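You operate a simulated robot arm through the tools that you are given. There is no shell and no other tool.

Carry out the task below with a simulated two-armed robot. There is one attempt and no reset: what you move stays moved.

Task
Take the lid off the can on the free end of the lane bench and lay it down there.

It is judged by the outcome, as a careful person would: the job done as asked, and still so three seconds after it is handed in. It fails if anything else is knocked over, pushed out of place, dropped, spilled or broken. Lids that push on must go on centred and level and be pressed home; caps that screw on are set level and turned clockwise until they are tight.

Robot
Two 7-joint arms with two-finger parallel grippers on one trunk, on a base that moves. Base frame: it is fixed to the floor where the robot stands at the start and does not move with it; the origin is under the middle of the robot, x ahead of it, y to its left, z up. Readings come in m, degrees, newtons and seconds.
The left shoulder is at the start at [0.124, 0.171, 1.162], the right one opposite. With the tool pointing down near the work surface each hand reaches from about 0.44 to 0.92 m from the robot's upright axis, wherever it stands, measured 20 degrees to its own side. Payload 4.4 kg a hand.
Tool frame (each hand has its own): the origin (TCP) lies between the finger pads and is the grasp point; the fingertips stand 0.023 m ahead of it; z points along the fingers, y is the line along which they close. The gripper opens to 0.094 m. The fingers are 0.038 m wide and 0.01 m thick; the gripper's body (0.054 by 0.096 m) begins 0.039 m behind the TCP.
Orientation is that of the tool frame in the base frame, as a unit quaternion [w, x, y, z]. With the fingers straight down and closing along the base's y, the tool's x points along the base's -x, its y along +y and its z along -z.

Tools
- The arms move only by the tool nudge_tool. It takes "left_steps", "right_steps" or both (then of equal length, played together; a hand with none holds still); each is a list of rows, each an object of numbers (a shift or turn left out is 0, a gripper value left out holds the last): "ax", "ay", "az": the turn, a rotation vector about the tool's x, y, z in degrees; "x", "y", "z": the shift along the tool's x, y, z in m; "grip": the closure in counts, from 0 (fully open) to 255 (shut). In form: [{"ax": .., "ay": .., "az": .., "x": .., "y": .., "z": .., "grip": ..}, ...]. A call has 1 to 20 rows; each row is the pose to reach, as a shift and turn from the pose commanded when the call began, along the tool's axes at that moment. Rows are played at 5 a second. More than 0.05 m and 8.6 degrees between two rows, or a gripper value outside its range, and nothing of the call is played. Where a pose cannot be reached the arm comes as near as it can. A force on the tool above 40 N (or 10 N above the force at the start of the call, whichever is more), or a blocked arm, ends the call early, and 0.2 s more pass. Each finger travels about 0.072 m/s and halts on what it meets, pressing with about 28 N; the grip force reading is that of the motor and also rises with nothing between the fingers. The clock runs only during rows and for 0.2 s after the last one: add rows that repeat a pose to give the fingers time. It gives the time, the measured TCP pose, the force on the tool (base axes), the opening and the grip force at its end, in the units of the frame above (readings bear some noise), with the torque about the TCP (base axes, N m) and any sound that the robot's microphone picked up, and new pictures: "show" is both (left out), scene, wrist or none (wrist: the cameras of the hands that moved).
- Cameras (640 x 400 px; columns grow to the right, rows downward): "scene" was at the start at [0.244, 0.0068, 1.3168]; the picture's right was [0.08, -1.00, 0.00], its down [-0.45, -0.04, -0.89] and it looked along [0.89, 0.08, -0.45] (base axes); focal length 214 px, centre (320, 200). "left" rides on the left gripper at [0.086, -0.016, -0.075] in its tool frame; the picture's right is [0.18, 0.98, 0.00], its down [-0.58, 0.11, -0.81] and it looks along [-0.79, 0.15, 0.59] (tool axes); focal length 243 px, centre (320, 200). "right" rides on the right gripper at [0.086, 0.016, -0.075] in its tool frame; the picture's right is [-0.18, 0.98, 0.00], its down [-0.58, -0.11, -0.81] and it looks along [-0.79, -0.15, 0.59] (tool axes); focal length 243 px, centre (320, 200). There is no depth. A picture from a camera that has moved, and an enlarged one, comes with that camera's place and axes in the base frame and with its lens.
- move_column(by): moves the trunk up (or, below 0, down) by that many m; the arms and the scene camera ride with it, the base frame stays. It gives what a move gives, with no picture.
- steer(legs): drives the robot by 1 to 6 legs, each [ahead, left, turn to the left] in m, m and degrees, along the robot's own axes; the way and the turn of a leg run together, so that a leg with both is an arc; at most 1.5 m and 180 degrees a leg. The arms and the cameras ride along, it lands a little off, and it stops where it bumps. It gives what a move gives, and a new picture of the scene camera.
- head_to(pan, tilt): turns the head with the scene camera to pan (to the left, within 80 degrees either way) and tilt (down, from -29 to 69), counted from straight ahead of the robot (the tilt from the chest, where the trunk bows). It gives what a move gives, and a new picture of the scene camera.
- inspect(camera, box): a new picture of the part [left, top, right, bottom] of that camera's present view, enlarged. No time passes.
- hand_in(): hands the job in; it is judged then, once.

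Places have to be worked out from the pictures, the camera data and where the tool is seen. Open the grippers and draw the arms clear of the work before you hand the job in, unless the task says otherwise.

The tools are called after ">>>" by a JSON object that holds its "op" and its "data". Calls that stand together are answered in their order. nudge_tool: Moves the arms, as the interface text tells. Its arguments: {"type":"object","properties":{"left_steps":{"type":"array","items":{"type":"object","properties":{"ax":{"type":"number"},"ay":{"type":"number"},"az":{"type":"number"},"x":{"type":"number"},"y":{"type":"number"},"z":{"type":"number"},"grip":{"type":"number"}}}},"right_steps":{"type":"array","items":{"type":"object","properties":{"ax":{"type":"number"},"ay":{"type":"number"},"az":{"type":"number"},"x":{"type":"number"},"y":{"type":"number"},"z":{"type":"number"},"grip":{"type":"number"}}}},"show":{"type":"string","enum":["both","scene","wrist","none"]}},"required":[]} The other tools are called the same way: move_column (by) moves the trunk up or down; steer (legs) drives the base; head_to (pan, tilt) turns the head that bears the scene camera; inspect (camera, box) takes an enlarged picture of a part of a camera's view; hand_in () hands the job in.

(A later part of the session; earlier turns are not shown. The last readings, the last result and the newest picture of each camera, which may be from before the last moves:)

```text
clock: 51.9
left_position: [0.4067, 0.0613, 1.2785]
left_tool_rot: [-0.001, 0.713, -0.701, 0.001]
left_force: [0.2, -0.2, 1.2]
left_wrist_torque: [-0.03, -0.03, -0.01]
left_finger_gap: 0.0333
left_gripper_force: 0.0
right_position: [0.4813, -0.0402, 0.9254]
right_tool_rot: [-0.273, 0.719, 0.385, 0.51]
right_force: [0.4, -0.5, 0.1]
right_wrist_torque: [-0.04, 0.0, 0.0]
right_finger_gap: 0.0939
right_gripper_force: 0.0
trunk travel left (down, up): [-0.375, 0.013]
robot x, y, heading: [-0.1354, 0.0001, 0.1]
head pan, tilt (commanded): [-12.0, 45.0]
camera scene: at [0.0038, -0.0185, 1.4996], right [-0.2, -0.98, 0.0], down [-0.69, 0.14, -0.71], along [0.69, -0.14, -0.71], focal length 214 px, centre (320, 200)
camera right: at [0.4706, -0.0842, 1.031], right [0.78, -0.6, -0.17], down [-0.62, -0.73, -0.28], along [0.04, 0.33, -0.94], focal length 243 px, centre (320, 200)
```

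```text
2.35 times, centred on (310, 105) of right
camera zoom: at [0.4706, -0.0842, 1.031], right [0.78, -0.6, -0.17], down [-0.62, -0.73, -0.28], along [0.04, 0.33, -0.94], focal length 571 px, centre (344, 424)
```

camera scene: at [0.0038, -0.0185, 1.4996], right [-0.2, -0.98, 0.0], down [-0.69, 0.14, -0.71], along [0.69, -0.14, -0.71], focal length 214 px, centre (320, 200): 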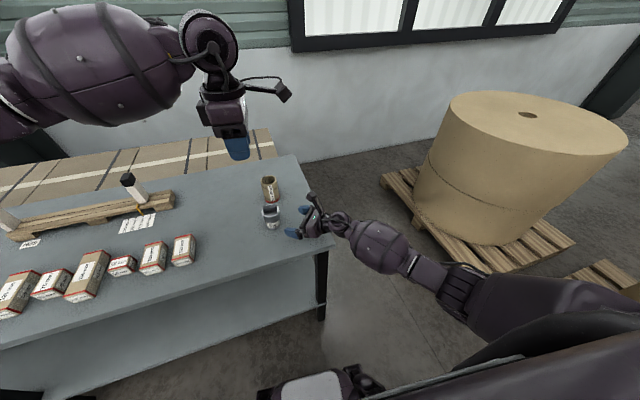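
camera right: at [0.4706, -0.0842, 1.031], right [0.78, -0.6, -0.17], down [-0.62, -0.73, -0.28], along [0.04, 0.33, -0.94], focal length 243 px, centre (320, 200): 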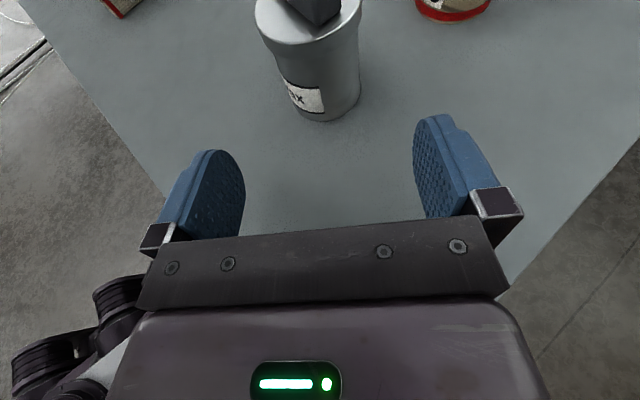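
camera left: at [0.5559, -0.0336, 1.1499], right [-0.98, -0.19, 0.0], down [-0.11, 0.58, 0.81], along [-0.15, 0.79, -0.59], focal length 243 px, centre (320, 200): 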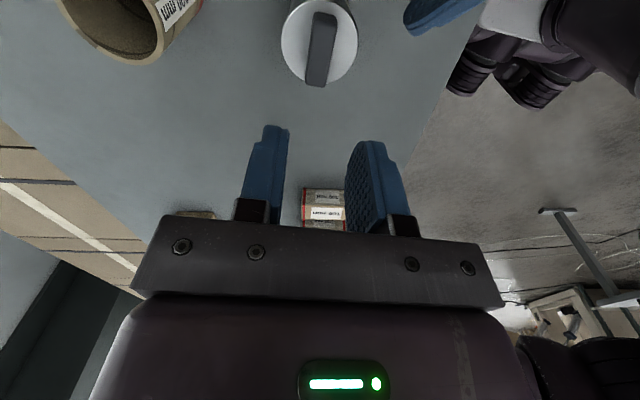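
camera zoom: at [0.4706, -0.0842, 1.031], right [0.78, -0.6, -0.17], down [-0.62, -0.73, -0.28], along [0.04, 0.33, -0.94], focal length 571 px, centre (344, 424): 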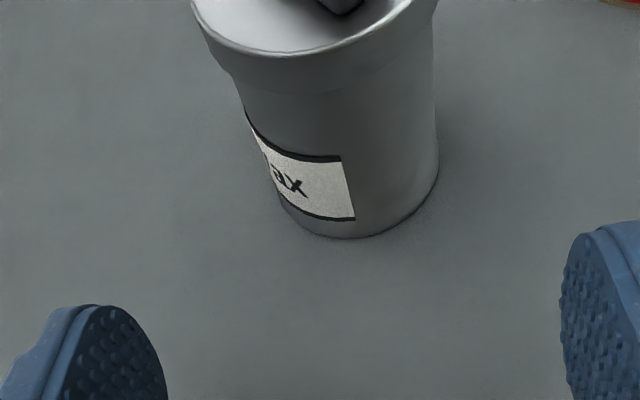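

The arm is now stretched with the forearm high and off the bench end, and the can centre measures (0.540, 0.051) from the right camera, right on the hand's axis. I advance 6 cm.

>>> {"op": "nudge_tool", "data": {"right_steps": [{"z": 0.015}, {"z": 0.03}, {"z": 0.045, "y": -0.0005}, {"z": 0.06, "y": -0.001}, {"z": 0.06, "y": -0.001}], "show": "both"}}

```text
clock: 53.0
left_position: [0.4078, 0.0616, 1.2776]
left_tool_rot: [0.0, 0.713, -0.702, 0.0]
left_force: [-0.2, -0.6, -0.4]
left_wrist_torque: [0.02, -0.02, -0.04]
left_finger_gap: 0.033
left_gripper_force: 0.0
right_position: [0.5098, 0.0087, 0.9066]
right_tool_rot: [-0.273, 0.719, 0.384, 0.511]
right_force: [0.5, -0.4, 0.7]
right_wrist_torque: [-0.01, -0.01, -0.01]
right_finger_gap: 0.0942
right_gripper_force: 0.0
trunk travel left (down, up): [-0.375, 0.013]
robot x, y, heading: [-0.1309, -0.0026, 0.2]
head pan, tilt (commanded): [-12.0, 45.0]
camera scene: at [0.0042, -0.0185, 1.4996], right [-0.2, -0.98, 0.0], down [-0.69, 0.14, -0.71], along [0.69, -0.14, -0.71], focal length 214 px, centre (320, 200)
camera right: at [0.4986, -0.0356, 1.0115], right [0.78, -0.6, -0.17], down [-0.62, -0.73, -0.28], along [0.04, 0.33, -0.94], focal length 243 px, centre (320, 200)
```

scene: 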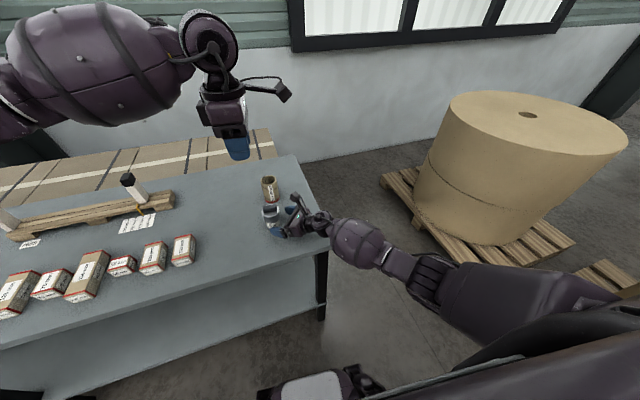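
right: 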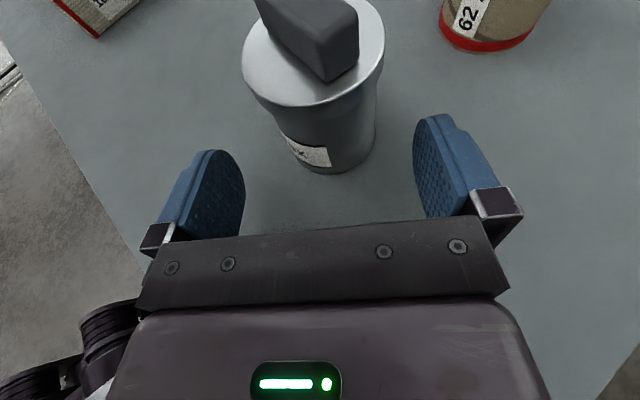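

No contact and the can is centred between the fingers. I advance the last 4 cm in small steps.

>>> {"op": "nudge_tool", "data": {"right_steps": [{"z": 0.01, "y": 0.0006}, {"z": 0.02, "y": 0.0012}, {"z": 0.03, "y": 0.0017}, {"z": 0.041, "y": 0.0017}, {"z": 0.041, "y": 0.0017}], "show": "both"}}

>>> {"op": "inspect", "data": {"camera": "scene", "box": [230, 150, 350, 260]}}

```text
clock: 54.2
left_position: [0.4081, 0.0614, 1.278]
left_tool_rot: [0.001, 0.714, -0.701, 0.0]
left_force: [0.5, -0.1, -0.3]
left_wrist_torque: [0.0, -0.01, 0.01]
left_finger_gap: 0.0332
left_gripper_force: 0.2
right_position: [0.5316, 0.0396, 0.892]
right_tool_rot: [-0.273, 0.719, 0.384, 0.512]
right_force: [0.9, 0.8, -0.6]
right_wrist_torque: [0.02, 0.02, -0.02]
right_finger_gap: 0.0941
right_gripper_force: 0.0
trunk travel left (down, up): [-0.375, 0.013]
robot x, y, heading: [-0.1314, -0.0014, 0.5]
head pan, tilt (commanded): [-12.0, 45.0]
camera scene: at [0.0043, -0.0184, 1.4996], right [-0.2, -0.98, 0.0], down [-0.69, 0.14, -0.71], along [0.69, -0.14, -0.71], focal length 214 px, centre (320, 200)
camera right: at [0.5215, -0.0035, 0.9983], right [0.78, -0.6, -0.17], down [-0.62, -0.73, -0.28], along [0.04, 0.33, -0.94], focal length 243 px, centre (320, 200)
```

scene: 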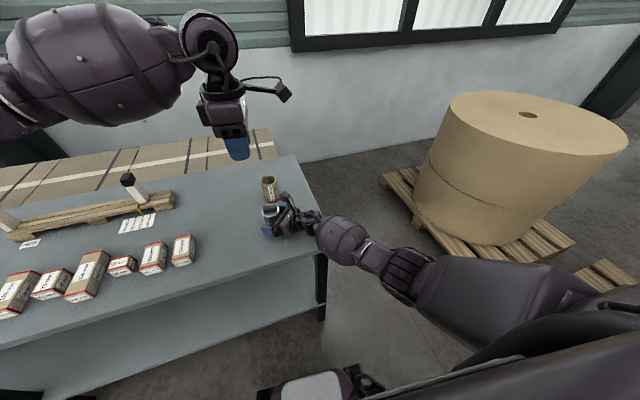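
right: 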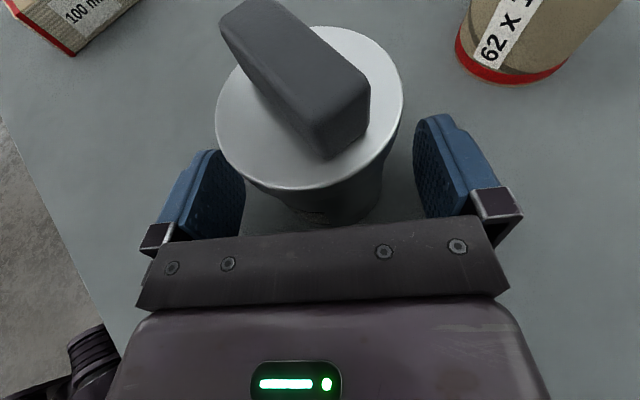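

```text
3.64 times, centred on (290, 205) of scene
camera zoom: at [0.0043, -0.0184, 1.4996], right [-0.2, -0.98, 0.0], down [-0.69, 0.14, -0.71], along [0.69, -0.14, -0.71], focal length 780 px, centre (429, 182)
```

zoom: 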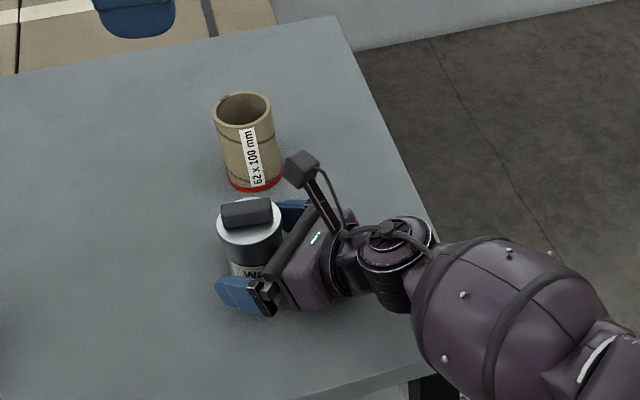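

The hand is in place without contact, the pads straddling the body below the lid's skirt. I close the right gripper gradually on the body.

>>> {"op": "nudge_tool", "data": {"right_steps": [{"grip": 50}, {"grip": 75}, {"grip": 85}, {"grip": 92}, {"grip": 98}, {"grip": 104}, {"grip": 112}, {"grip": 130}, {"grip": 180}, {"grip": 255}, {"grip": 255}], "show": "both"}}

>>> {"op": "inspect", "data": {"camera": "scene", "box": [240, 160, 330, 245]}}

```text
clock: 56.6
left_position: [0.4086, 0.0616, 1.2761]
left_tool_rot: [0.001, 0.713, -0.701, 0.0]
left_force: [-0.3, 0.9, -0.2]
left_wrist_torque: [-0.03, 0.0, 0.0]
left_finger_gap: 0.0333
left_gripper_force: 0.1
right_position: [0.5315, 0.0401, 0.8931]
right_tool_rot: [-0.272, 0.72, 0.383, 0.511]
right_force: [-0.3, 0.0, 1.8]
right_wrist_torque: [0.0, -0.02, -0.06]
right_finger_gap: 0.0564
right_gripper_force: 27.6
trunk travel left (down, up): [-0.375, 0.013]
robot x, y, heading: [-0.1319, -0.0026, 0.3]
head pan, tilt (commanded): [-12.0, 45.0]
camera scene: at [0.0044, -0.0182, 1.4996], right [-0.2, -0.98, 0.0], down [-0.69, 0.14, -0.71], along [0.69, -0.14, -0.71], focal length 214 px, centre (320, 200)
camera right: at [0.5216, -0.0034, 0.9985], right [0.78, -0.6, -0.17], down [-0.62, -0.73, -0.28], along [0.04, 0.33, -0.94], focal length 243 px, centre (320, 200)
```

scene: 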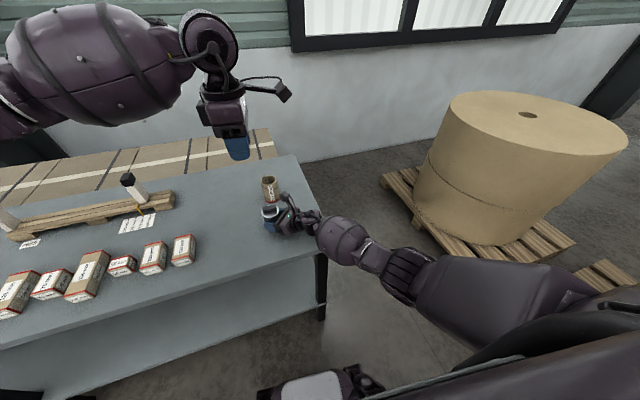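
right: 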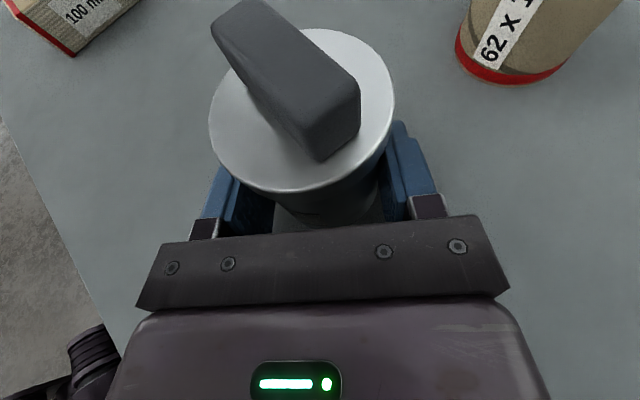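

```text
4.71 times, centred on (285, 202) of scene
camera zoom: at [0.0044, -0.0182, 1.4996], right [-0.2, -0.98, 0.0], down [-0.69, 0.14, -0.71], along [0.69, -0.14, -0.71], focal length 1009 px, centre (485, 188)
```

zoom: 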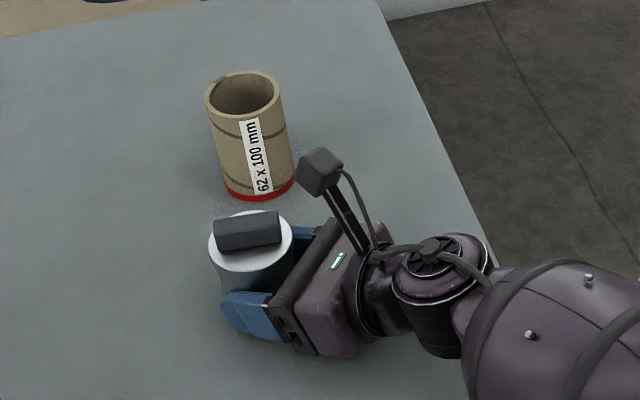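

The body is held firmly (gap 56 mm, no side force) and the can still stands in its place. Now I bring the left hand over the lid at a safe height, fingers part open.

>>> {"op": "nudge_tool", "data": {"left_steps": [{"x": 0.003, "y": -0.03, "z": 0.01, "grip": 140}, {"x": 0.005, "y": -0.06, "z": 0.035}, {"x": 0.008, "y": -0.09, "z": 0.065}, {"x": 0.01, "y": -0.115, "z": 0.1}, {"x": 0.0129, "y": -0.1308, "z": 0.14}, {"x": 0.0129, "y": -0.1308, "z": 0.165}, {"x": 0.0129, "y": -0.1308, "z": 0.177}, {"x": 0.0129, "y": -0.1308, "z": 0.177}], "show": "both"}}

>>> {"op": "inspect", "data": {"camera": "left", "box": [240, 0, 400, 100]}}

```text
clock: 58.5
left_position: [0.5399, 0.0516, 1.0978]
left_tool_rot: [-0.001, 0.713, -0.701, 0.0]
left_force: [0.2, 0.6, -1.0]
left_wrist_torque: [0.04, 0.01, 0.0]
left_finger_gap: 0.0425
left_gripper_force: 0.1
right_position: [0.5324, 0.0403, 0.8915]
right_tool_rot: [-0.273, 0.719, 0.384, 0.511]
right_force: [1.1, 0.5, 0.1]
right_wrist_torque: [0.08, 0.04, -0.03]
right_finger_gap: 0.0566
right_gripper_force: 27.8
trunk travel left (down, up): [-0.375, 0.013]
robot x, y, heading: [-0.13, 0.0028, 0.2]
head pan, tilt (commanded): [-12.0, 45.0]
camera scene: at [0.0044, -0.0181, 1.4996], right [-0.2, -0.98, 0.0], down [-0.69, 0.14, -0.71], along [0.69, -0.14, -0.71], focal length 214 px, centre (320, 200)
camera left: at [0.5576, -0.0336, 1.1706], right [-0.98, -0.2, 0.0], down [-0.12, 0.58, 0.81], along [-0.16, 0.79, -0.59], focal length 243 px, centre (320, 200)
```

scene: 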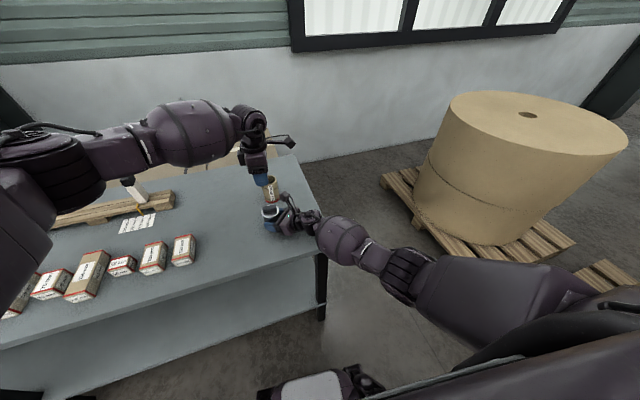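
left: 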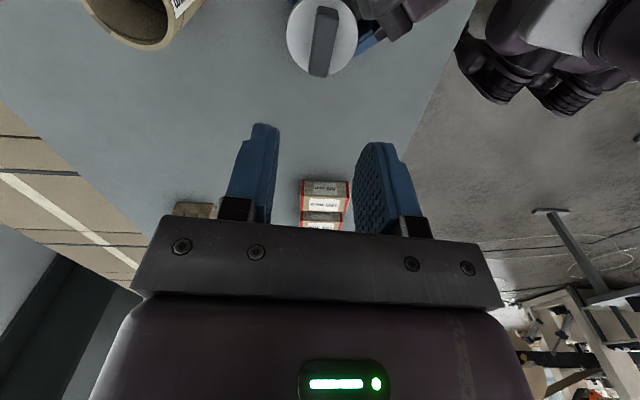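

```text
4.00 times, centred on (320, 50) of left
camera zoom: at [0.5576, -0.0336, 1.1706], right [-0.98, -0.2, 0.0], down [-0.12, 0.58, 0.81], along [-0.16, 0.79, -0.59], focal length 970 px, centre (320, 800)
```

zoom: 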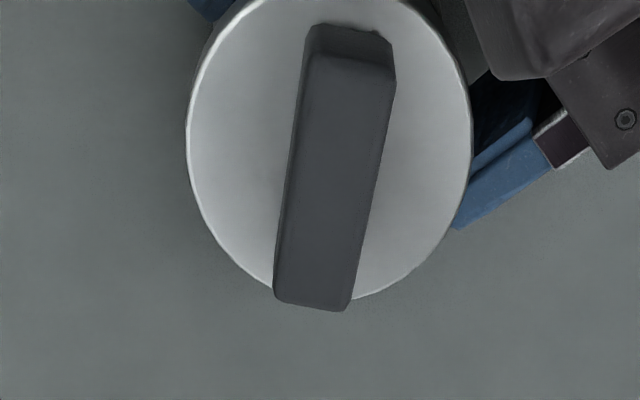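

The bar centre is at (0.538, 0.052) and aligned within 1° with the left fingers. I descend to about 4 cm above the grasp height and check clearance to the right hand's camera.

>>> {"op": "nudge_tool", "data": {"left_steps": [{"y": 0.0008, "z": 0.025}, {"y": 0.0017, "z": 0.05}, {"y": 0.0017, "z": 0.075}, {"y": 0.0017, "z": 0.098}, {"y": 0.0017, "z": 0.098}], "show": "both"}}

>>> {"op": "inspect", "data": {"camera": "scene", "box": [220, 100, 350, 250]}}

>>> {"op": "inspect", "data": {"camera": "right", "box": [120, 0, 520, 250]}}

```text
clock: 59.6
left_position: [0.5386, 0.0502, 1.0014]
left_tool_rot: [0.0, 0.714, -0.7, -0.001]
left_force: [0.3, 0.0, -0.2]
left_wrist_torque: [0.03, 0.0, -0.05]
left_finger_gap: 0.0425
left_gripper_force: 0.0
right_position: [0.5313, 0.0411, 0.892]
right_tool_rot: [-0.273, 0.719, 0.384, 0.511]
right_force: [-0.4, 0.1, 0.1]
right_wrist_torque: [0.06, 0.02, -0.03]
right_finger_gap: 0.0563
right_gripper_force: 28.1
trunk travel left (down, up): [-0.375, 0.013]
robot x, y, heading: [-0.1305, -0.001, 0.0]
head pan, tilt (commanded): [-12.0, 45.0]
camera scene: at [0.0043, -0.0181, 1.4996], right [-0.2, -0.98, 0.0], down [-0.69, 0.14, -0.71], along [0.69, -0.14, -0.71], focal length 214 px, centre (320, 200)
camera left: at [0.556, -0.0346, 1.0735], right [-0.98, -0.2, 0.0], down [-0.12, 0.58, 0.81], along [-0.16, 0.79, -0.59], focal length 243 px, centre (320, 200)
```

scene: 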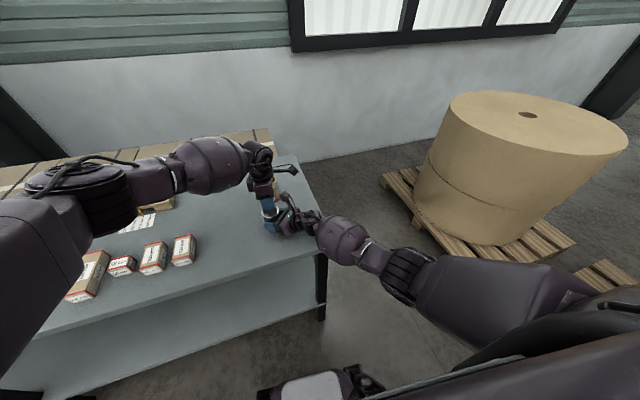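
left: 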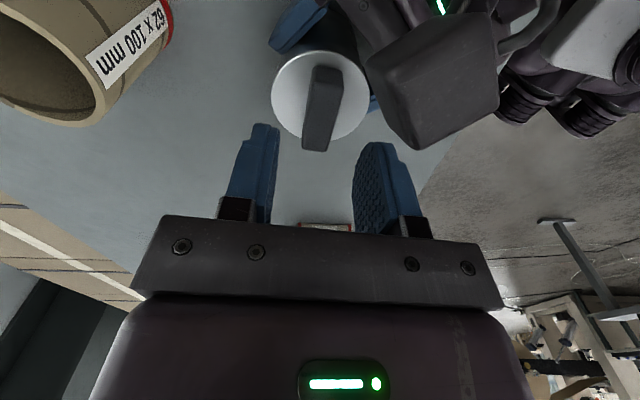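

```text
2.67 times, centred on (285, 175) of scene
camera zoom: at [0.0043, -0.0181, 1.4996], right [-0.2, -0.98, 0.0], down [-0.69, 0.14, -0.71], along [0.69, -0.14, -0.71], focal length 572 px, centre (413, 267)
```

zoom: 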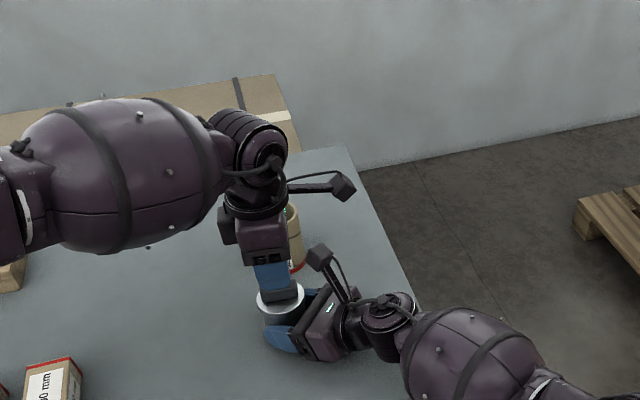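

```text
1.60 times, centred on (320, 125) of right
camera zoom: at [0.5215, -0.0033, 0.9985], right [0.78, -0.6, -0.17], down [-0.62, -0.73, -0.28], along [0.04, 0.33, -0.94], focal length 388 px, centre (320, 320)
```

zoom: 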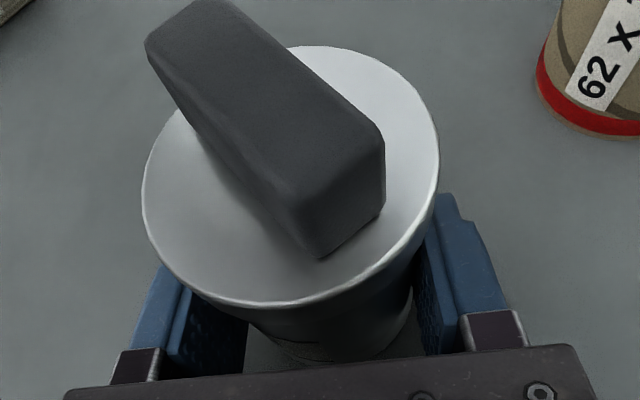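

The right camera block lies about 18 mm clear of the left gripper's path and further from its camera. I descend the last 4.2 cm to just above the lid surface.

>>> {"op": "nudge_tool", "data": {"left_steps": [{"x": -0.0008, "y": 0.0003, "z": 0.012}, {"x": -0.0015, "y": 0.0005, "z": 0.024}, {"x": -0.0015, "y": 0.0005, "z": 0.034}, {"x": -0.0015, "y": 0.0005, "z": 0.0415}, {"x": -0.0015, "y": 0.0005, "z": 0.0415}], "show": "both"}}

>>> {"op": "inspect", "data": {"camera": "left", "box": [200, 0, 440, 220]}}

```text
clock: 60.9
left_position: [0.5367, 0.0527, 0.9598]
left_tool_rot: [0.0, 0.714, -0.7, 0.0]
left_force: [-0.4, 0.0, 0.6]
left_wrist_torque: [0.03, 0.01, 0.02]
left_finger_gap: 0.0426
left_gripper_force: 0.1
right_position: [0.5315, 0.0406, 0.8925]
right_tool_rot: [-0.273, 0.719, 0.385, 0.511]
right_force: [0.1, 0.4, 0.9]
right_wrist_torque: [0.03, -0.02, -0.05]
right_finger_gap: 0.0563
right_gripper_force: 28.3
trunk travel left (down, up): [-0.375, 0.013]
robot x, y, heading: [-0.1308, -0.0029, 0.1]
head pan, tilt (commanded): [-12.0, 45.0]
camera scene: at [0.0043, -0.0181, 1.4996], right [-0.2, -0.98, 0.0], down [-0.69, 0.14, -0.71], along [0.69, -0.14, -0.71], focal length 214 px, centre (320, 200)
camera left: at [0.5534, -0.034, 1.0326], right [-0.98, -0.2, 0.0], down [-0.12, 0.58, 0.81], along [-0.16, 0.79, -0.59], focal length 243 px, centre (320, 200)
```

scene: 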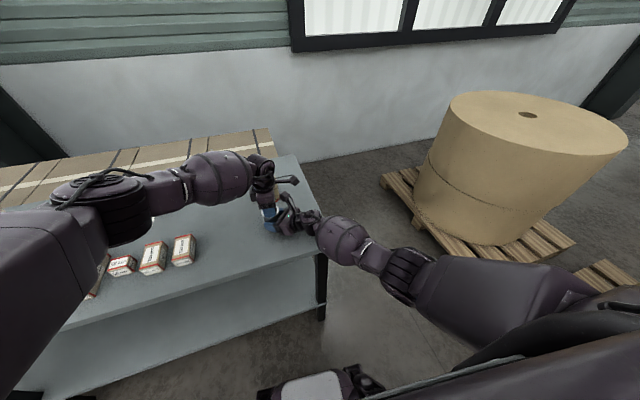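
left: 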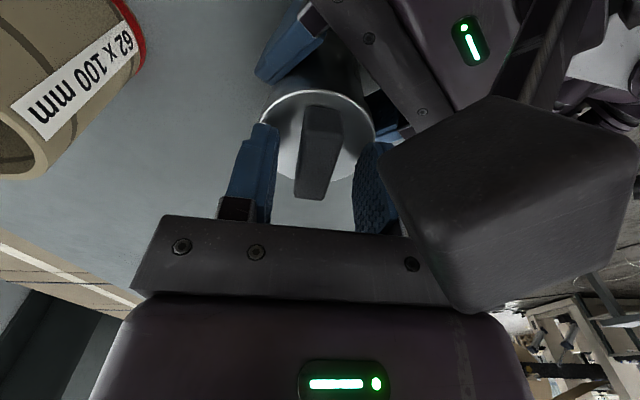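

```text
1.82 times, centred on (320, 110) of left
camera zoom: at [0.5534, -0.034, 1.0326], right [-0.98, -0.2, 0.0], down [-0.12, 0.58, 0.81], along [-0.16, 0.79, -0.59], focal length 441 px, centre (320, 364)
```

zoom: 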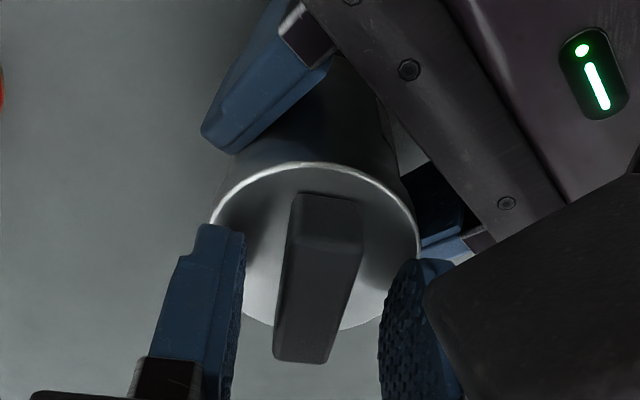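

No contact anywhere, and the bar sits midway between the left fingers. I close the left gripper on the bar.

>>> {"op": "nudge_tool", "data": {"left_steps": [{"grip": 170}, {"grip": 195}, {"grip": 210}, {"grip": 230}, {"grip": 255}, {"grip": 255}, {"grip": 255}], "show": "wrist"}}

```text
clock: 62.5
left_position: [0.5361, 0.0512, 0.9606]
left_tool_rot: [-0.001, 0.714, -0.701, 0.001]
left_force: [4.2, -1.0, -0.7]
left_wrist_torque: [0.0, -0.14, 0.0]
left_finger_gap: 0.0165
left_gripper_force: 27.8
right_position: [0.531, 0.0406, 0.8911]
right_tool_rot: [-0.273, 0.719, 0.384, 0.511]
right_force: [-2.8, -0.2, 1.3]
right_wrist_torque: [0.05, -0.09, 0.0]
right_finger_gap: 0.0564
right_gripper_force: 27.6
trunk travel left (down, up): [-0.375, 0.013]
robot x, y, heading: [-0.1327, 0.0003, 0.0]
head pan, tilt (commanded): [-12.0, 45.0]
heard: snap
camera left: at [0.5537, -0.0338, 1.0329], right [-0.98, -0.2, 0.0], down [-0.12, 0.58, 0.81], along [-0.16, 0.79, -0.59], focal length 243 px, centre (320, 200)
```

left: 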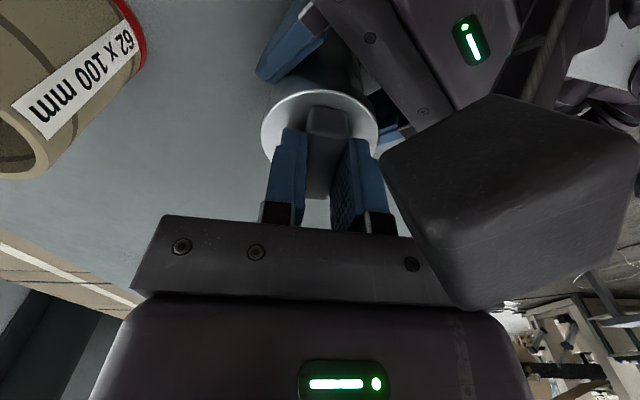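

A "snap" was heard as the fingers closed, with a 4 N side force. I check the lid and body closely before pulling.

>>> {"op": "inspect", "data": {"camera": "left", "box": [240, 60, 400, 220]}}

>>> {"op": "inspect", "data": {"camera": "right", "box": [180, 0, 460, 240]}}

>>> {"op": "inspect", "data": {"camera": "scene", "box": [245, 165, 320, 245]}}

```text
2.50 times, centred on (320, 140) of left
camera zoom: at [0.5537, -0.0338, 1.0329], right [-0.98, -0.2, 0.0], down [-0.12, 0.58, 0.81], along [-0.16, 0.79, -0.59], focal length 606 px, centre (320, 350)
```

zoom: 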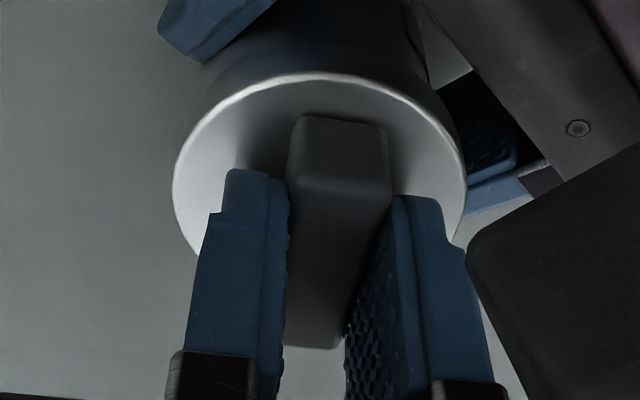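

```text
1.67 times, centred on (320, 120) of right
camera zoom: at [0.5215, -0.0032, 0.9985], right [0.78, -0.6, -0.17], down [-0.62, -0.73, -0.28], along [0.04, 0.33, -0.94], focal length 404 px, centre (320, 333)
```

zoom: 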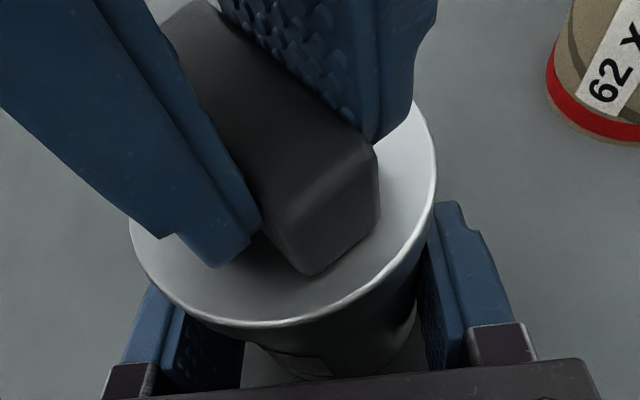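

```text
5.00 times, centred on (282, 205) of scene
camera zoom: at [0.0043, -0.0181, 1.4996], right [-0.2, -0.98, 0.0], down [-0.69, 0.14, -0.71], along [0.69, -0.14, -0.71], focal length 1072 px, centre (508, 175)
```

zoom: 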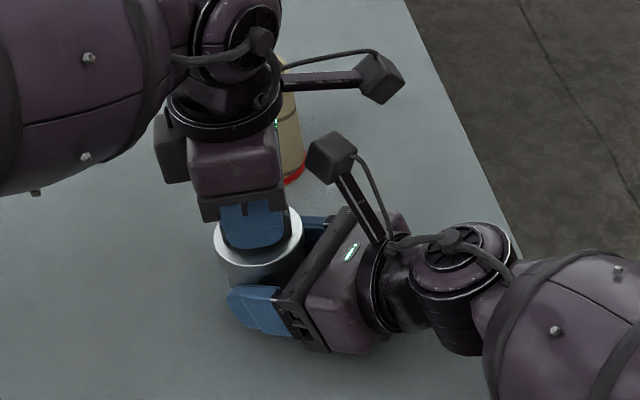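

The lid looks in place, perhaps now unseated. With the body held by the right hand, I pull the lid up a few millimetres and watch both hands' forces.

>>> {"op": "nudge_tool", "data": {"left_steps": [{"z": -0.001, "grip": 255}, {"z": -0.002}, {"z": -0.003}, {"z": -0.004}, {"z": -0.004}], "show": "wrist"}}

>>> {"op": "inspect", "data": {"camera": "right", "box": [180, 0, 460, 240]}}

>>> {"op": "inspect", "data": {"camera": "scene", "box": [245, 165, 320, 245]}}

```text
clock: 63.6
left_position: [0.537, 0.0537, 0.9651]
left_tool_rot: [0.0, 0.713, -0.701, 0.001]
left_force: [1.0, -2.8, -0.7]
left_wrist_torque: [-0.07, -0.04, 0.02]
left_finger_gap: 0.0165
left_gripper_force: 27.9
right_position: [0.5315, 0.0412, 0.8931]
right_tool_rot: [-0.272, 0.719, 0.383, 0.512]
right_force: [-1.7, 1.9, 0.1]
right_wrist_torque: [-0.04, -0.02, 0.01]
right_finger_gap: 0.0566
right_gripper_force: 28.1
trunk travel left (down, up): [-0.375, 0.013]
robot x, y, heading: [-0.1317, -0.0, 0.3]
head pan, tilt (commanded): [-12.0, 45.0]
camera left: at [0.5539, -0.0328, 1.038], right [-0.98, -0.2, 0.0], down [-0.12, 0.58, 0.81], along [-0.16, 0.79, -0.59], focal length 243 px, centre (320, 200)
```

left: 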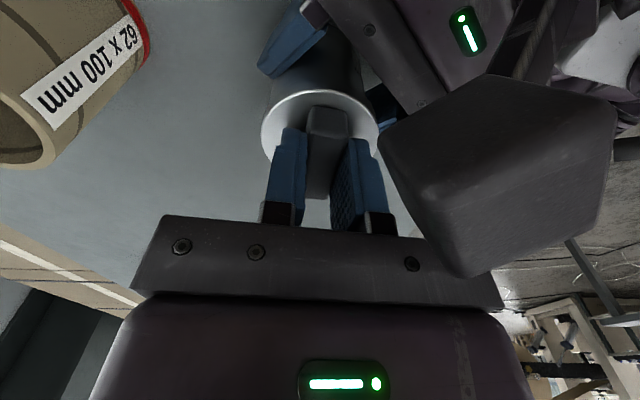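

```text
1.67 times, centred on (320, 120) of right
camera zoom: at [0.5215, -0.0031, 0.9985], right [0.78, -0.6, -0.17], down [-0.62, -0.73, -0.28], along [0.04, 0.33, -0.94], focal length 404 px, centre (320, 333)
```

zoom: 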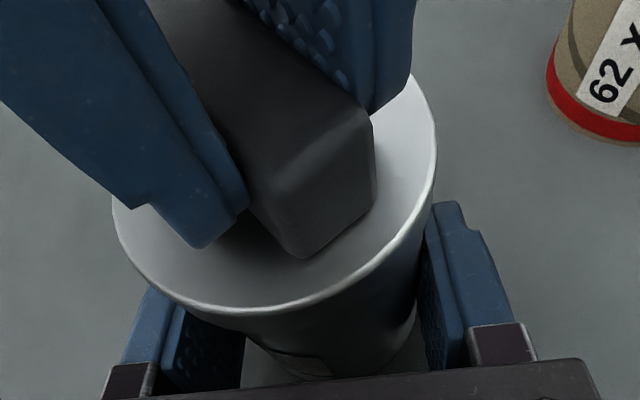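

```text
5.00 times, centred on (282, 205) of scene
camera zoom: at [0.0043, -0.0181, 1.4996], right [-0.2, -0.98, 0.0], down [-0.69, 0.14, -0.71], along [0.69, -0.14, -0.71], focal length 1072 px, centre (508, 175)
```

zoom: 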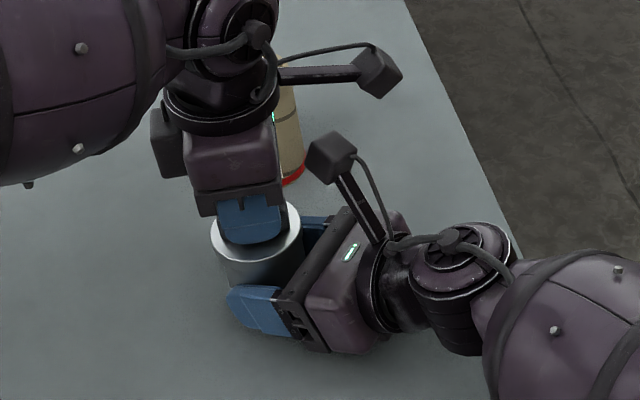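

The lid rises with almost no vertical force and the body stays put in the right hand, so the snap was the lid letting go. I keep lifting straight up to 5 cm, easing 1 mm toward −y to relieve the small side force.

>>> {"op": "nudge_tool", "data": {"left_steps": [{"x": 0.0005, "z": -0.003}, {"x": 0.001, "z": -0.006}, {"x": 0.001, "z": -0.01}, {"x": 0.001, "z": -0.016}, {"x": 0.001, "z": -0.024}, {"x": 0.001, "z": -0.034}, {"x": 0.001, "z": -0.045}, {"x": 0.001, "z": -0.055}, {"x": 0.001, "z": -0.055}], "show": "both"}}

>>> {"op": "inspect", "data": {"camera": "right", "box": [150, 0, 490, 240]}}

>>> {"op": "inspect", "data": {"camera": "scene", "box": [235, 135, 325, 245]}}

```text
clock: 65.7
left_position: [0.5362, 0.0492, 1.0212]
left_tool_rot: [0.0, 0.713, -0.701, 0.001]
left_force: [0.1, 0.3, 0.0]
left_wrist_torque: [0.01, -0.01, -0.01]
left_finger_gap: 0.0167
left_gripper_force: 27.9
right_position: [0.5311, 0.0413, 0.8924]
right_tool_rot: [-0.273, 0.719, 0.384, 0.511]
right_force: [0.3, -0.1, 2.0]
right_wrist_torque: [0.04, 0.06, 0.0]
right_finger_gap: 0.0564
right_gripper_force: 27.6
trunk travel left (down, up): [-0.375, 0.013]
robot x, y, heading: [-0.1318, -0.0011, 0.4]
head pan, tilt (commanded): [-12.0, 45.0]
camera scene: at [0.0043, -0.0182, 1.4996], right [-0.2, -0.98, 0.0], down [-0.69, 0.14, -0.71], along [0.69, -0.14, -0.71], focal length 214 px, centre (320, 200)
camera left: at [0.5534, -0.0354, 1.0939], right [-0.98, -0.2, 0.0], down [-0.12, 0.58, 0.81], along [-0.16, 0.79, -0.59], focal length 243 px, centre (320, 200)
```

scene: 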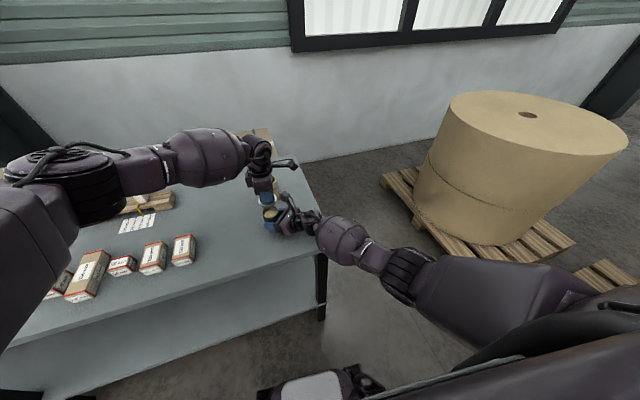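
left: 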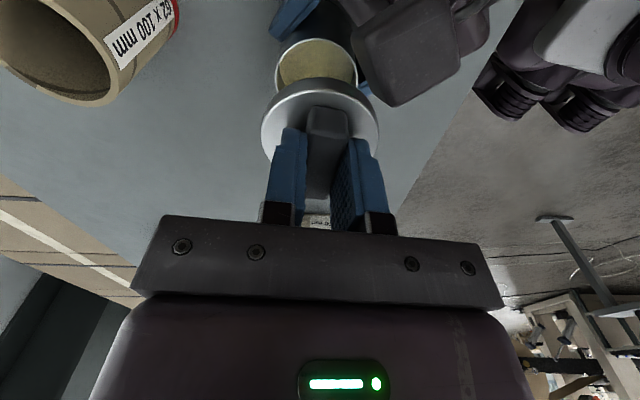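

```text
1.67 times, centred on (320, 120) of right
camera zoom: at [0.5215, -0.0033, 0.9985], right [0.78, -0.6, -0.17], down [-0.62, -0.73, -0.28], along [0.04, 0.33, -0.94], focal length 404 px, centre (320, 333)
```

zoom: 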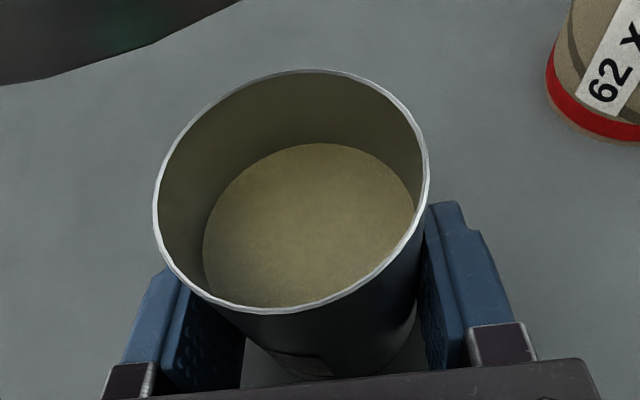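

```text
3.64 times, centred on (280, 190) of scene
camera zoom: at [0.0043, -0.0182, 1.4996], right [-0.2, -0.98, 0.0], down [-0.69, 0.14, -0.71], along [0.69, -0.14, -0.71], focal length 780 px, centre (466, 236)
```

zoom: 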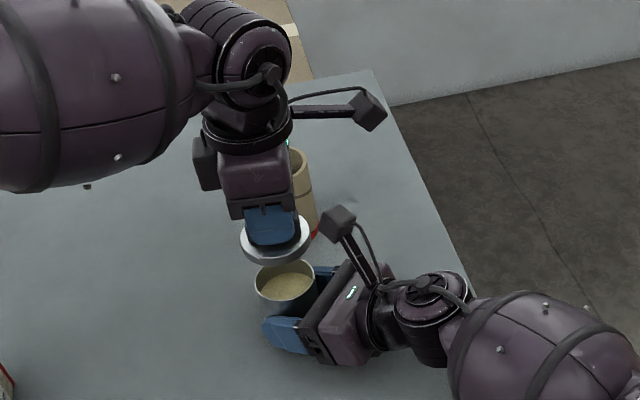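

The lid is off and clear; the open can shows solid wax and stands in the right hand. I carry the lid level to the left, to about (0.52, 0.155), over free bench between the can and the boxes.

>>> {"op": "nudge_tool", "data": {"left_steps": [{"x": -0.02, "y": 0.003}, {"x": -0.045, "y": 0.006}, {"x": -0.07, "y": 0.01}, {"x": -0.09, "y": 0.0142}, {"x": -0.106, "y": 0.0142, "z": 0.01}, {"x": -0.106, "y": 0.0142, "z": 0.03}, {"x": -0.106, "y": 0.0142, "z": 0.03}], "show": "both"}}

>>> {"op": "inspect", "data": {"camera": "scene", "box": [160, 130, 320, 270]}}

```text
clock: 67.2
left_position: [0.5211, 0.1575, 0.989]
left_tool_rot: [-0.001, 0.714, -0.701, 0.001]
left_force: [0.3, 1.2, 0.0]
left_wrist_torque: [0.01, 0.0, -0.01]
left_finger_gap: 0.0165
left_gripper_force: 28.1
right_position: [0.5317, 0.0406, 0.8916]
right_tool_rot: [-0.273, 0.719, 0.384, 0.511]
right_force: [-0.6, 0.0, 0.5]
right_wrist_torque: [0.05, 0.01, 0.01]
right_finger_gap: 0.0561
right_gripper_force: 28.3
trunk travel left (down, up): [-0.375, 0.013]
robot x, y, heading: [-0.1363, -0.0008, 0.0]
head pan, tilt (commanded): [-12.0, 45.0]
camera scene: at [0.0043, -0.018, 1.4996], right [-0.2, -0.98, 0.0], down [-0.69, 0.14, -0.71], along [0.69, -0.14, -0.71], focal length 214 px, centre (320, 200)
camera left: at [0.5383, 0.0728, 1.0619], right [-0.98, -0.2, 0.0], down [-0.12, 0.58, 0.81], along [-0.16, 0.79, -0.59], focal length 243 px, centre (320, 200)
```

scene: 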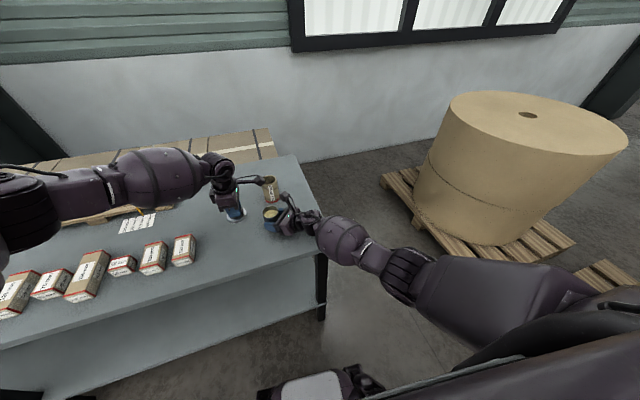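
left: 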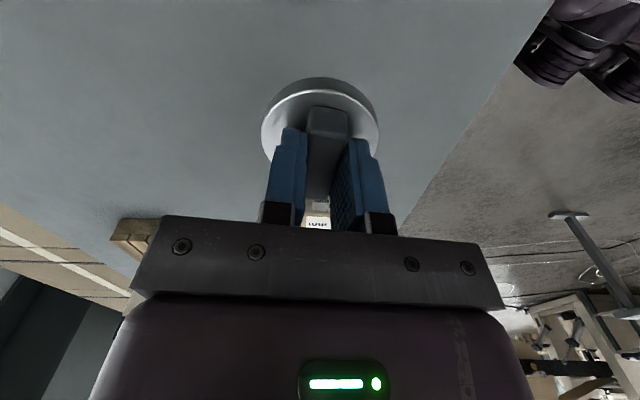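

```text
2.86 times, centred on (240, 200) of scene
camera zoom: at [0.0043, -0.018, 1.4996], right [-0.2, -0.98, 0.0], down [-0.69, 0.14, -0.71], along [0.69, -0.14, -0.71], focal length 613 px, centre (549, 200)
```

zoom: 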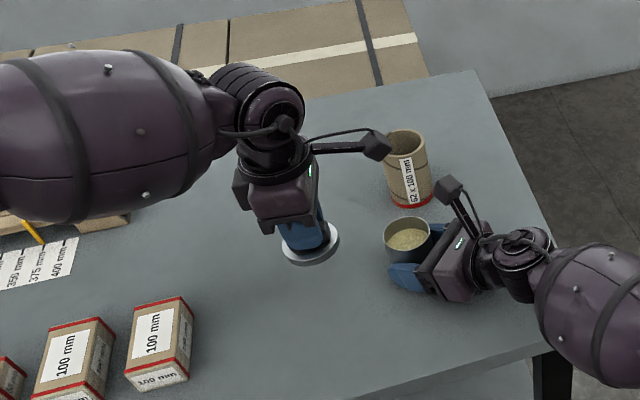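

The lid hangs over clear bench. I shift 2 cm further from the can and lower to about 1.5 cm above the bench.

>>> {"op": "nudge_tool", "data": {"left_steps": [{"x": -0.01, "z": 0.01}, {"x": -0.018, "z": 0.03}, {"x": -0.018, "z": 0.05}, {"x": -0.018, "z": 0.065}, {"x": -0.018, "z": 0.078}, {"x": -0.018, "z": 0.078}], "show": "both"}}

>>> {"op": "inspect", "data": {"camera": "scene", "box": [170, 150, 310, 260]}}

```text
clock: 68.7
left_position: [0.5204, 0.1748, 0.91]
left_tool_rot: [0.0, 0.713, -0.701, 0.0]
left_force: [0.4, 1.0, 0.0]
left_wrist_torque: [0.0, 0.0, 0.02]
left_finger_gap: 0.0167
left_gripper_force: 28.2
right_position: [0.5315, 0.0406, 0.8922]
right_tool_rot: [-0.272, 0.719, 0.384, 0.511]
right_force: [0.6, -0.3, 0.0]
right_wrist_torque: [0.03, 0.03, 0.02]
right_finger_gap: 0.0565
right_gripper_force: 28.3
trunk travel left (down, up): [-0.375, 0.013]
robot x, y, heading: [-0.1326, 0.0047, 0.3]
head pan, tilt (commanded): [-12.0, 45.0]
camera scene: at [0.0043, -0.0182, 1.4996], right [-0.2, -0.98, 0.0], down [-0.69, 0.14, -0.71], along [0.69, -0.14, -0.71], focal length 214 px, centre (320, 200)
camera left: at [0.537, 0.0894, 0.9827], right [-0.98, -0.2, 0.0], down [-0.12, 0.58, 0.81], along [-0.16, 0.79, -0.59], focal length 243 px, centre (320, 200)
```

scene: 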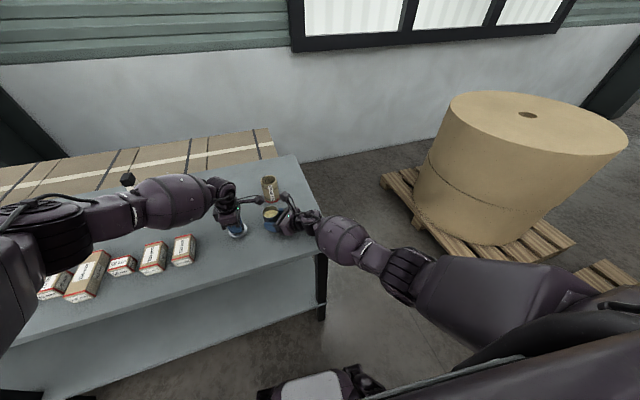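
left: 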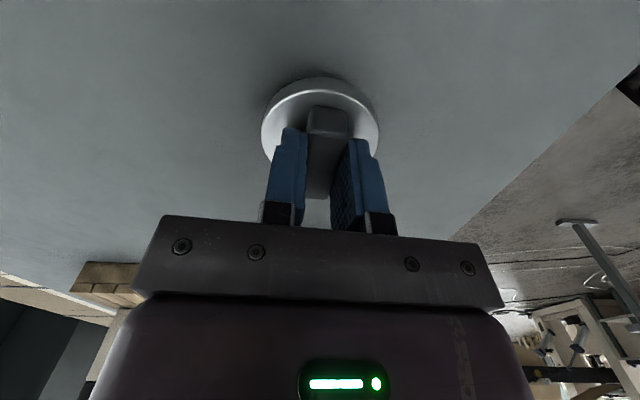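

```text
3.64 times, centred on (240, 205) of scene
camera zoom: at [0.0043, -0.0182, 1.4996], right [-0.2, -0.98, 0.0], down [-0.69, 0.14, -0.71], along [0.69, -0.14, -0.71], focal length 780 px, centre (611, 182)
```

zoom: 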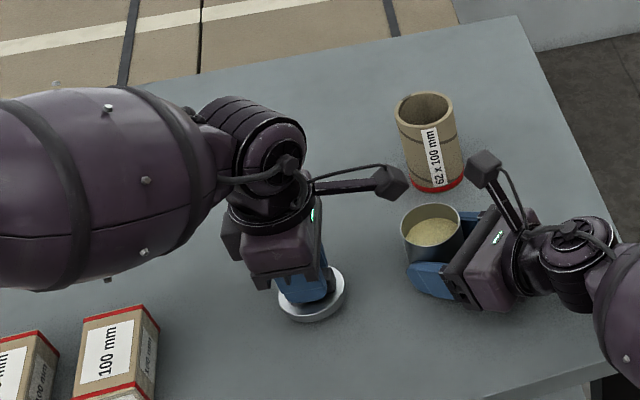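

Everything is clear. I lower the lid in 2–3 mm steps toward the bench and read the contact force.

>>> {"op": "nudge_tool", "data": {"left_steps": [{"z": 0.004}, {"z": 0.008}, {"z": 0.011}, {"z": 0.013}, {"z": 0.0145}, {"z": 0.0145}], "show": "none"}}

```text
clock: 70.0
left_position: [0.521, 0.1736, 0.8972]
left_tool_rot: [0.0, 0.713, -0.701, 0.0]
left_force: [-0.1, 0.0, -0.3]
left_wrist_torque: [0.01, -0.03, 0.0]
left_finger_gap: 0.0166
left_gripper_force: 27.4
right_position: [0.5323, 0.0405, 0.8921]
right_tool_rot: [-0.273, 0.719, 0.384, 0.511]
right_force: [-0.9, -0.8, 1.2]
right_wrist_torque: [0.04, 0.04, 0.01]
right_finger_gap: 0.0565
right_gripper_force: 28.1
trunk travel left (down, up): [-0.375, 0.013]
robot x, y, heading: [-0.1332, 0.0043, 0.4]
head pan, tilt (commanded): [-12.0, 45.0]
```

No contact yet at z 0.897. I continue down in 1 mm steps.

>>> {"op": "nudge_tool", "data": {"left_steps": [{"z": 0.001}, {"z": 0.002}, {"z": 0.003}, {"z": 0.0035}, {"z": 0.0035}], "show": "wrist"}}

>>> {"op": "inspect", "data": {"camera": "scene", "box": [200, 180, 270, 245]}}

```text
clock: 71.2
left_position: [0.5204, 0.1753, 0.8975]
left_tool_rot: [-0.002, 0.713, -0.701, 0.002]
left_force: [0.1, 5.4, 34.8]
left_wrist_torque: [0.09, 0.14, 0.01]
left_finger_gap: 0.0168
left_gripper_force: 28.3
right_position: [0.5302, 0.0413, 0.8948]
right_tool_rot: [-0.272, 0.719, 0.384, 0.512]
right_force: [-0.2, -0.2, -0.4]
right_wrist_torque: [-0.03, -0.04, 0.02]
right_finger_gap: 0.0565
right_gripper_force: 27.9
trunk travel left (down, up): [-0.375, 0.013]
robot x, y, heading: [-0.1329, -0.001, 0.5]
head pan, tilt (commanded): [-12.0, 45.0]
camera left: at [0.5368, 0.09, 0.9697], right [-0.98, -0.2, -0.01], down [-0.12, 0.58, 0.81], along [-0.16, 0.79, -0.59], focal length 243 px, centre (320, 200)
```

left: 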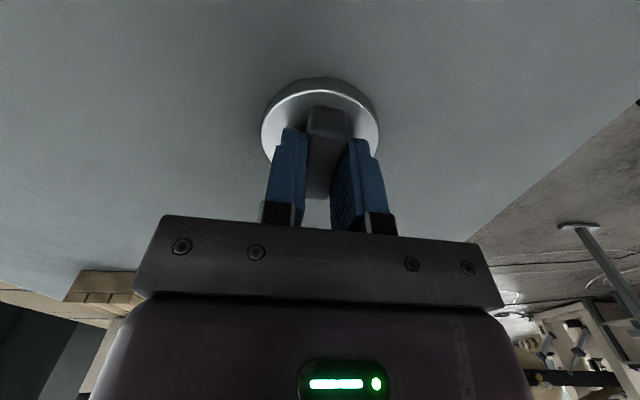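

```text
6.15 times, centred on (235, 212) of scene
camera zoom: at [0.0016, -0.0183, 1.5], right [-0.2, -0.98, 0.0], down [-0.69, 0.14, -0.71], along [0.69, -0.14, -0.71], focal length 1320 px, centre (843, 123)
```

zoom: 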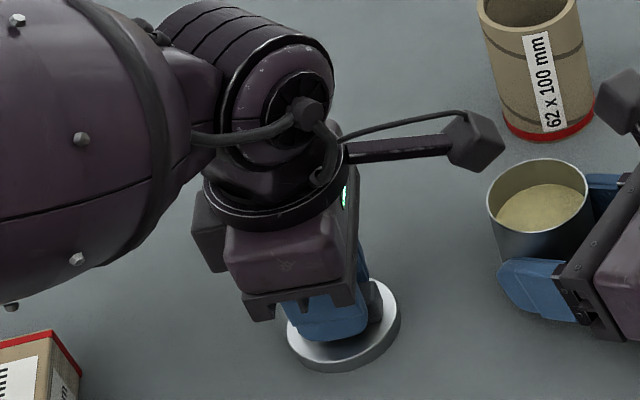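

The lid reached the bench at about z 0.8975, pressing 35 N because I overshot a few millimetres. I back off 3 mm to unload it.

>>> {"op": "nudge_tool", "data": {"left_steps": [{"z": -0.0015}, {"z": -0.003}, {"z": -0.003}], "show": "none"}}

```text
clock: 72.0
left_position: [0.5201, 0.1741, 0.8966]
left_tool_rot: [-0.001, 0.713, -0.701, 0.001]
left_force: [7.9, 2.8, 22.0]
left_wrist_torque: [0.02, -0.12, 0.05]
left_finger_gap: 0.0166
left_gripper_force: 27.9
right_position: [0.5305, 0.0409, 0.8927]
right_tool_rot: [-0.273, 0.719, 0.384, 0.511]
right_force: [0.2, 0.2, -0.4]
right_wrist_torque: [-0.03, -0.03, 0.0]
right_finger_gap: 0.0565
right_gripper_force: 28.0
trunk travel left (down, up): [-0.375, 0.013]
robot x, y, heading: [-0.1307, -0.0029, -0.1]
head pan, tilt (commanded): [-12.0, 45.0]
```

Still 22 N. I raise another 1.5 mm and read again.

>>> {"op": "nudge_tool", "data": {"left_steps": [{"z": -0.0008}, {"z": -0.0015}, {"z": -0.0015}], "show": "none"}}

```text
clock: 72.8
left_position: [0.5192, 0.1758, 0.8972]
left_tool_rot: [0.002, 0.713, -0.701, -0.001]
left_force: [0.1, -0.1, -0.8]
left_wrist_torque: [0.04, -0.02, 0.03]
left_finger_gap: 0.0164
left_gripper_force: 28.0
right_position: [0.5301, 0.0399, 0.8933]
right_tool_rot: [-0.273, 0.719, 0.384, 0.511]
right_force: [-0.2, 0.1, -0.2]
right_wrist_torque: [0.03, 0.06, -0.01]
right_finger_gap: 0.0561
right_gripper_force: 27.7
trunk travel left (down, up): [-0.375, 0.013]
robot x, y, heading: [-0.1299, -0.0001, 0.3]
head pan, tilt (commanded): [-12.0, 45.0]
```

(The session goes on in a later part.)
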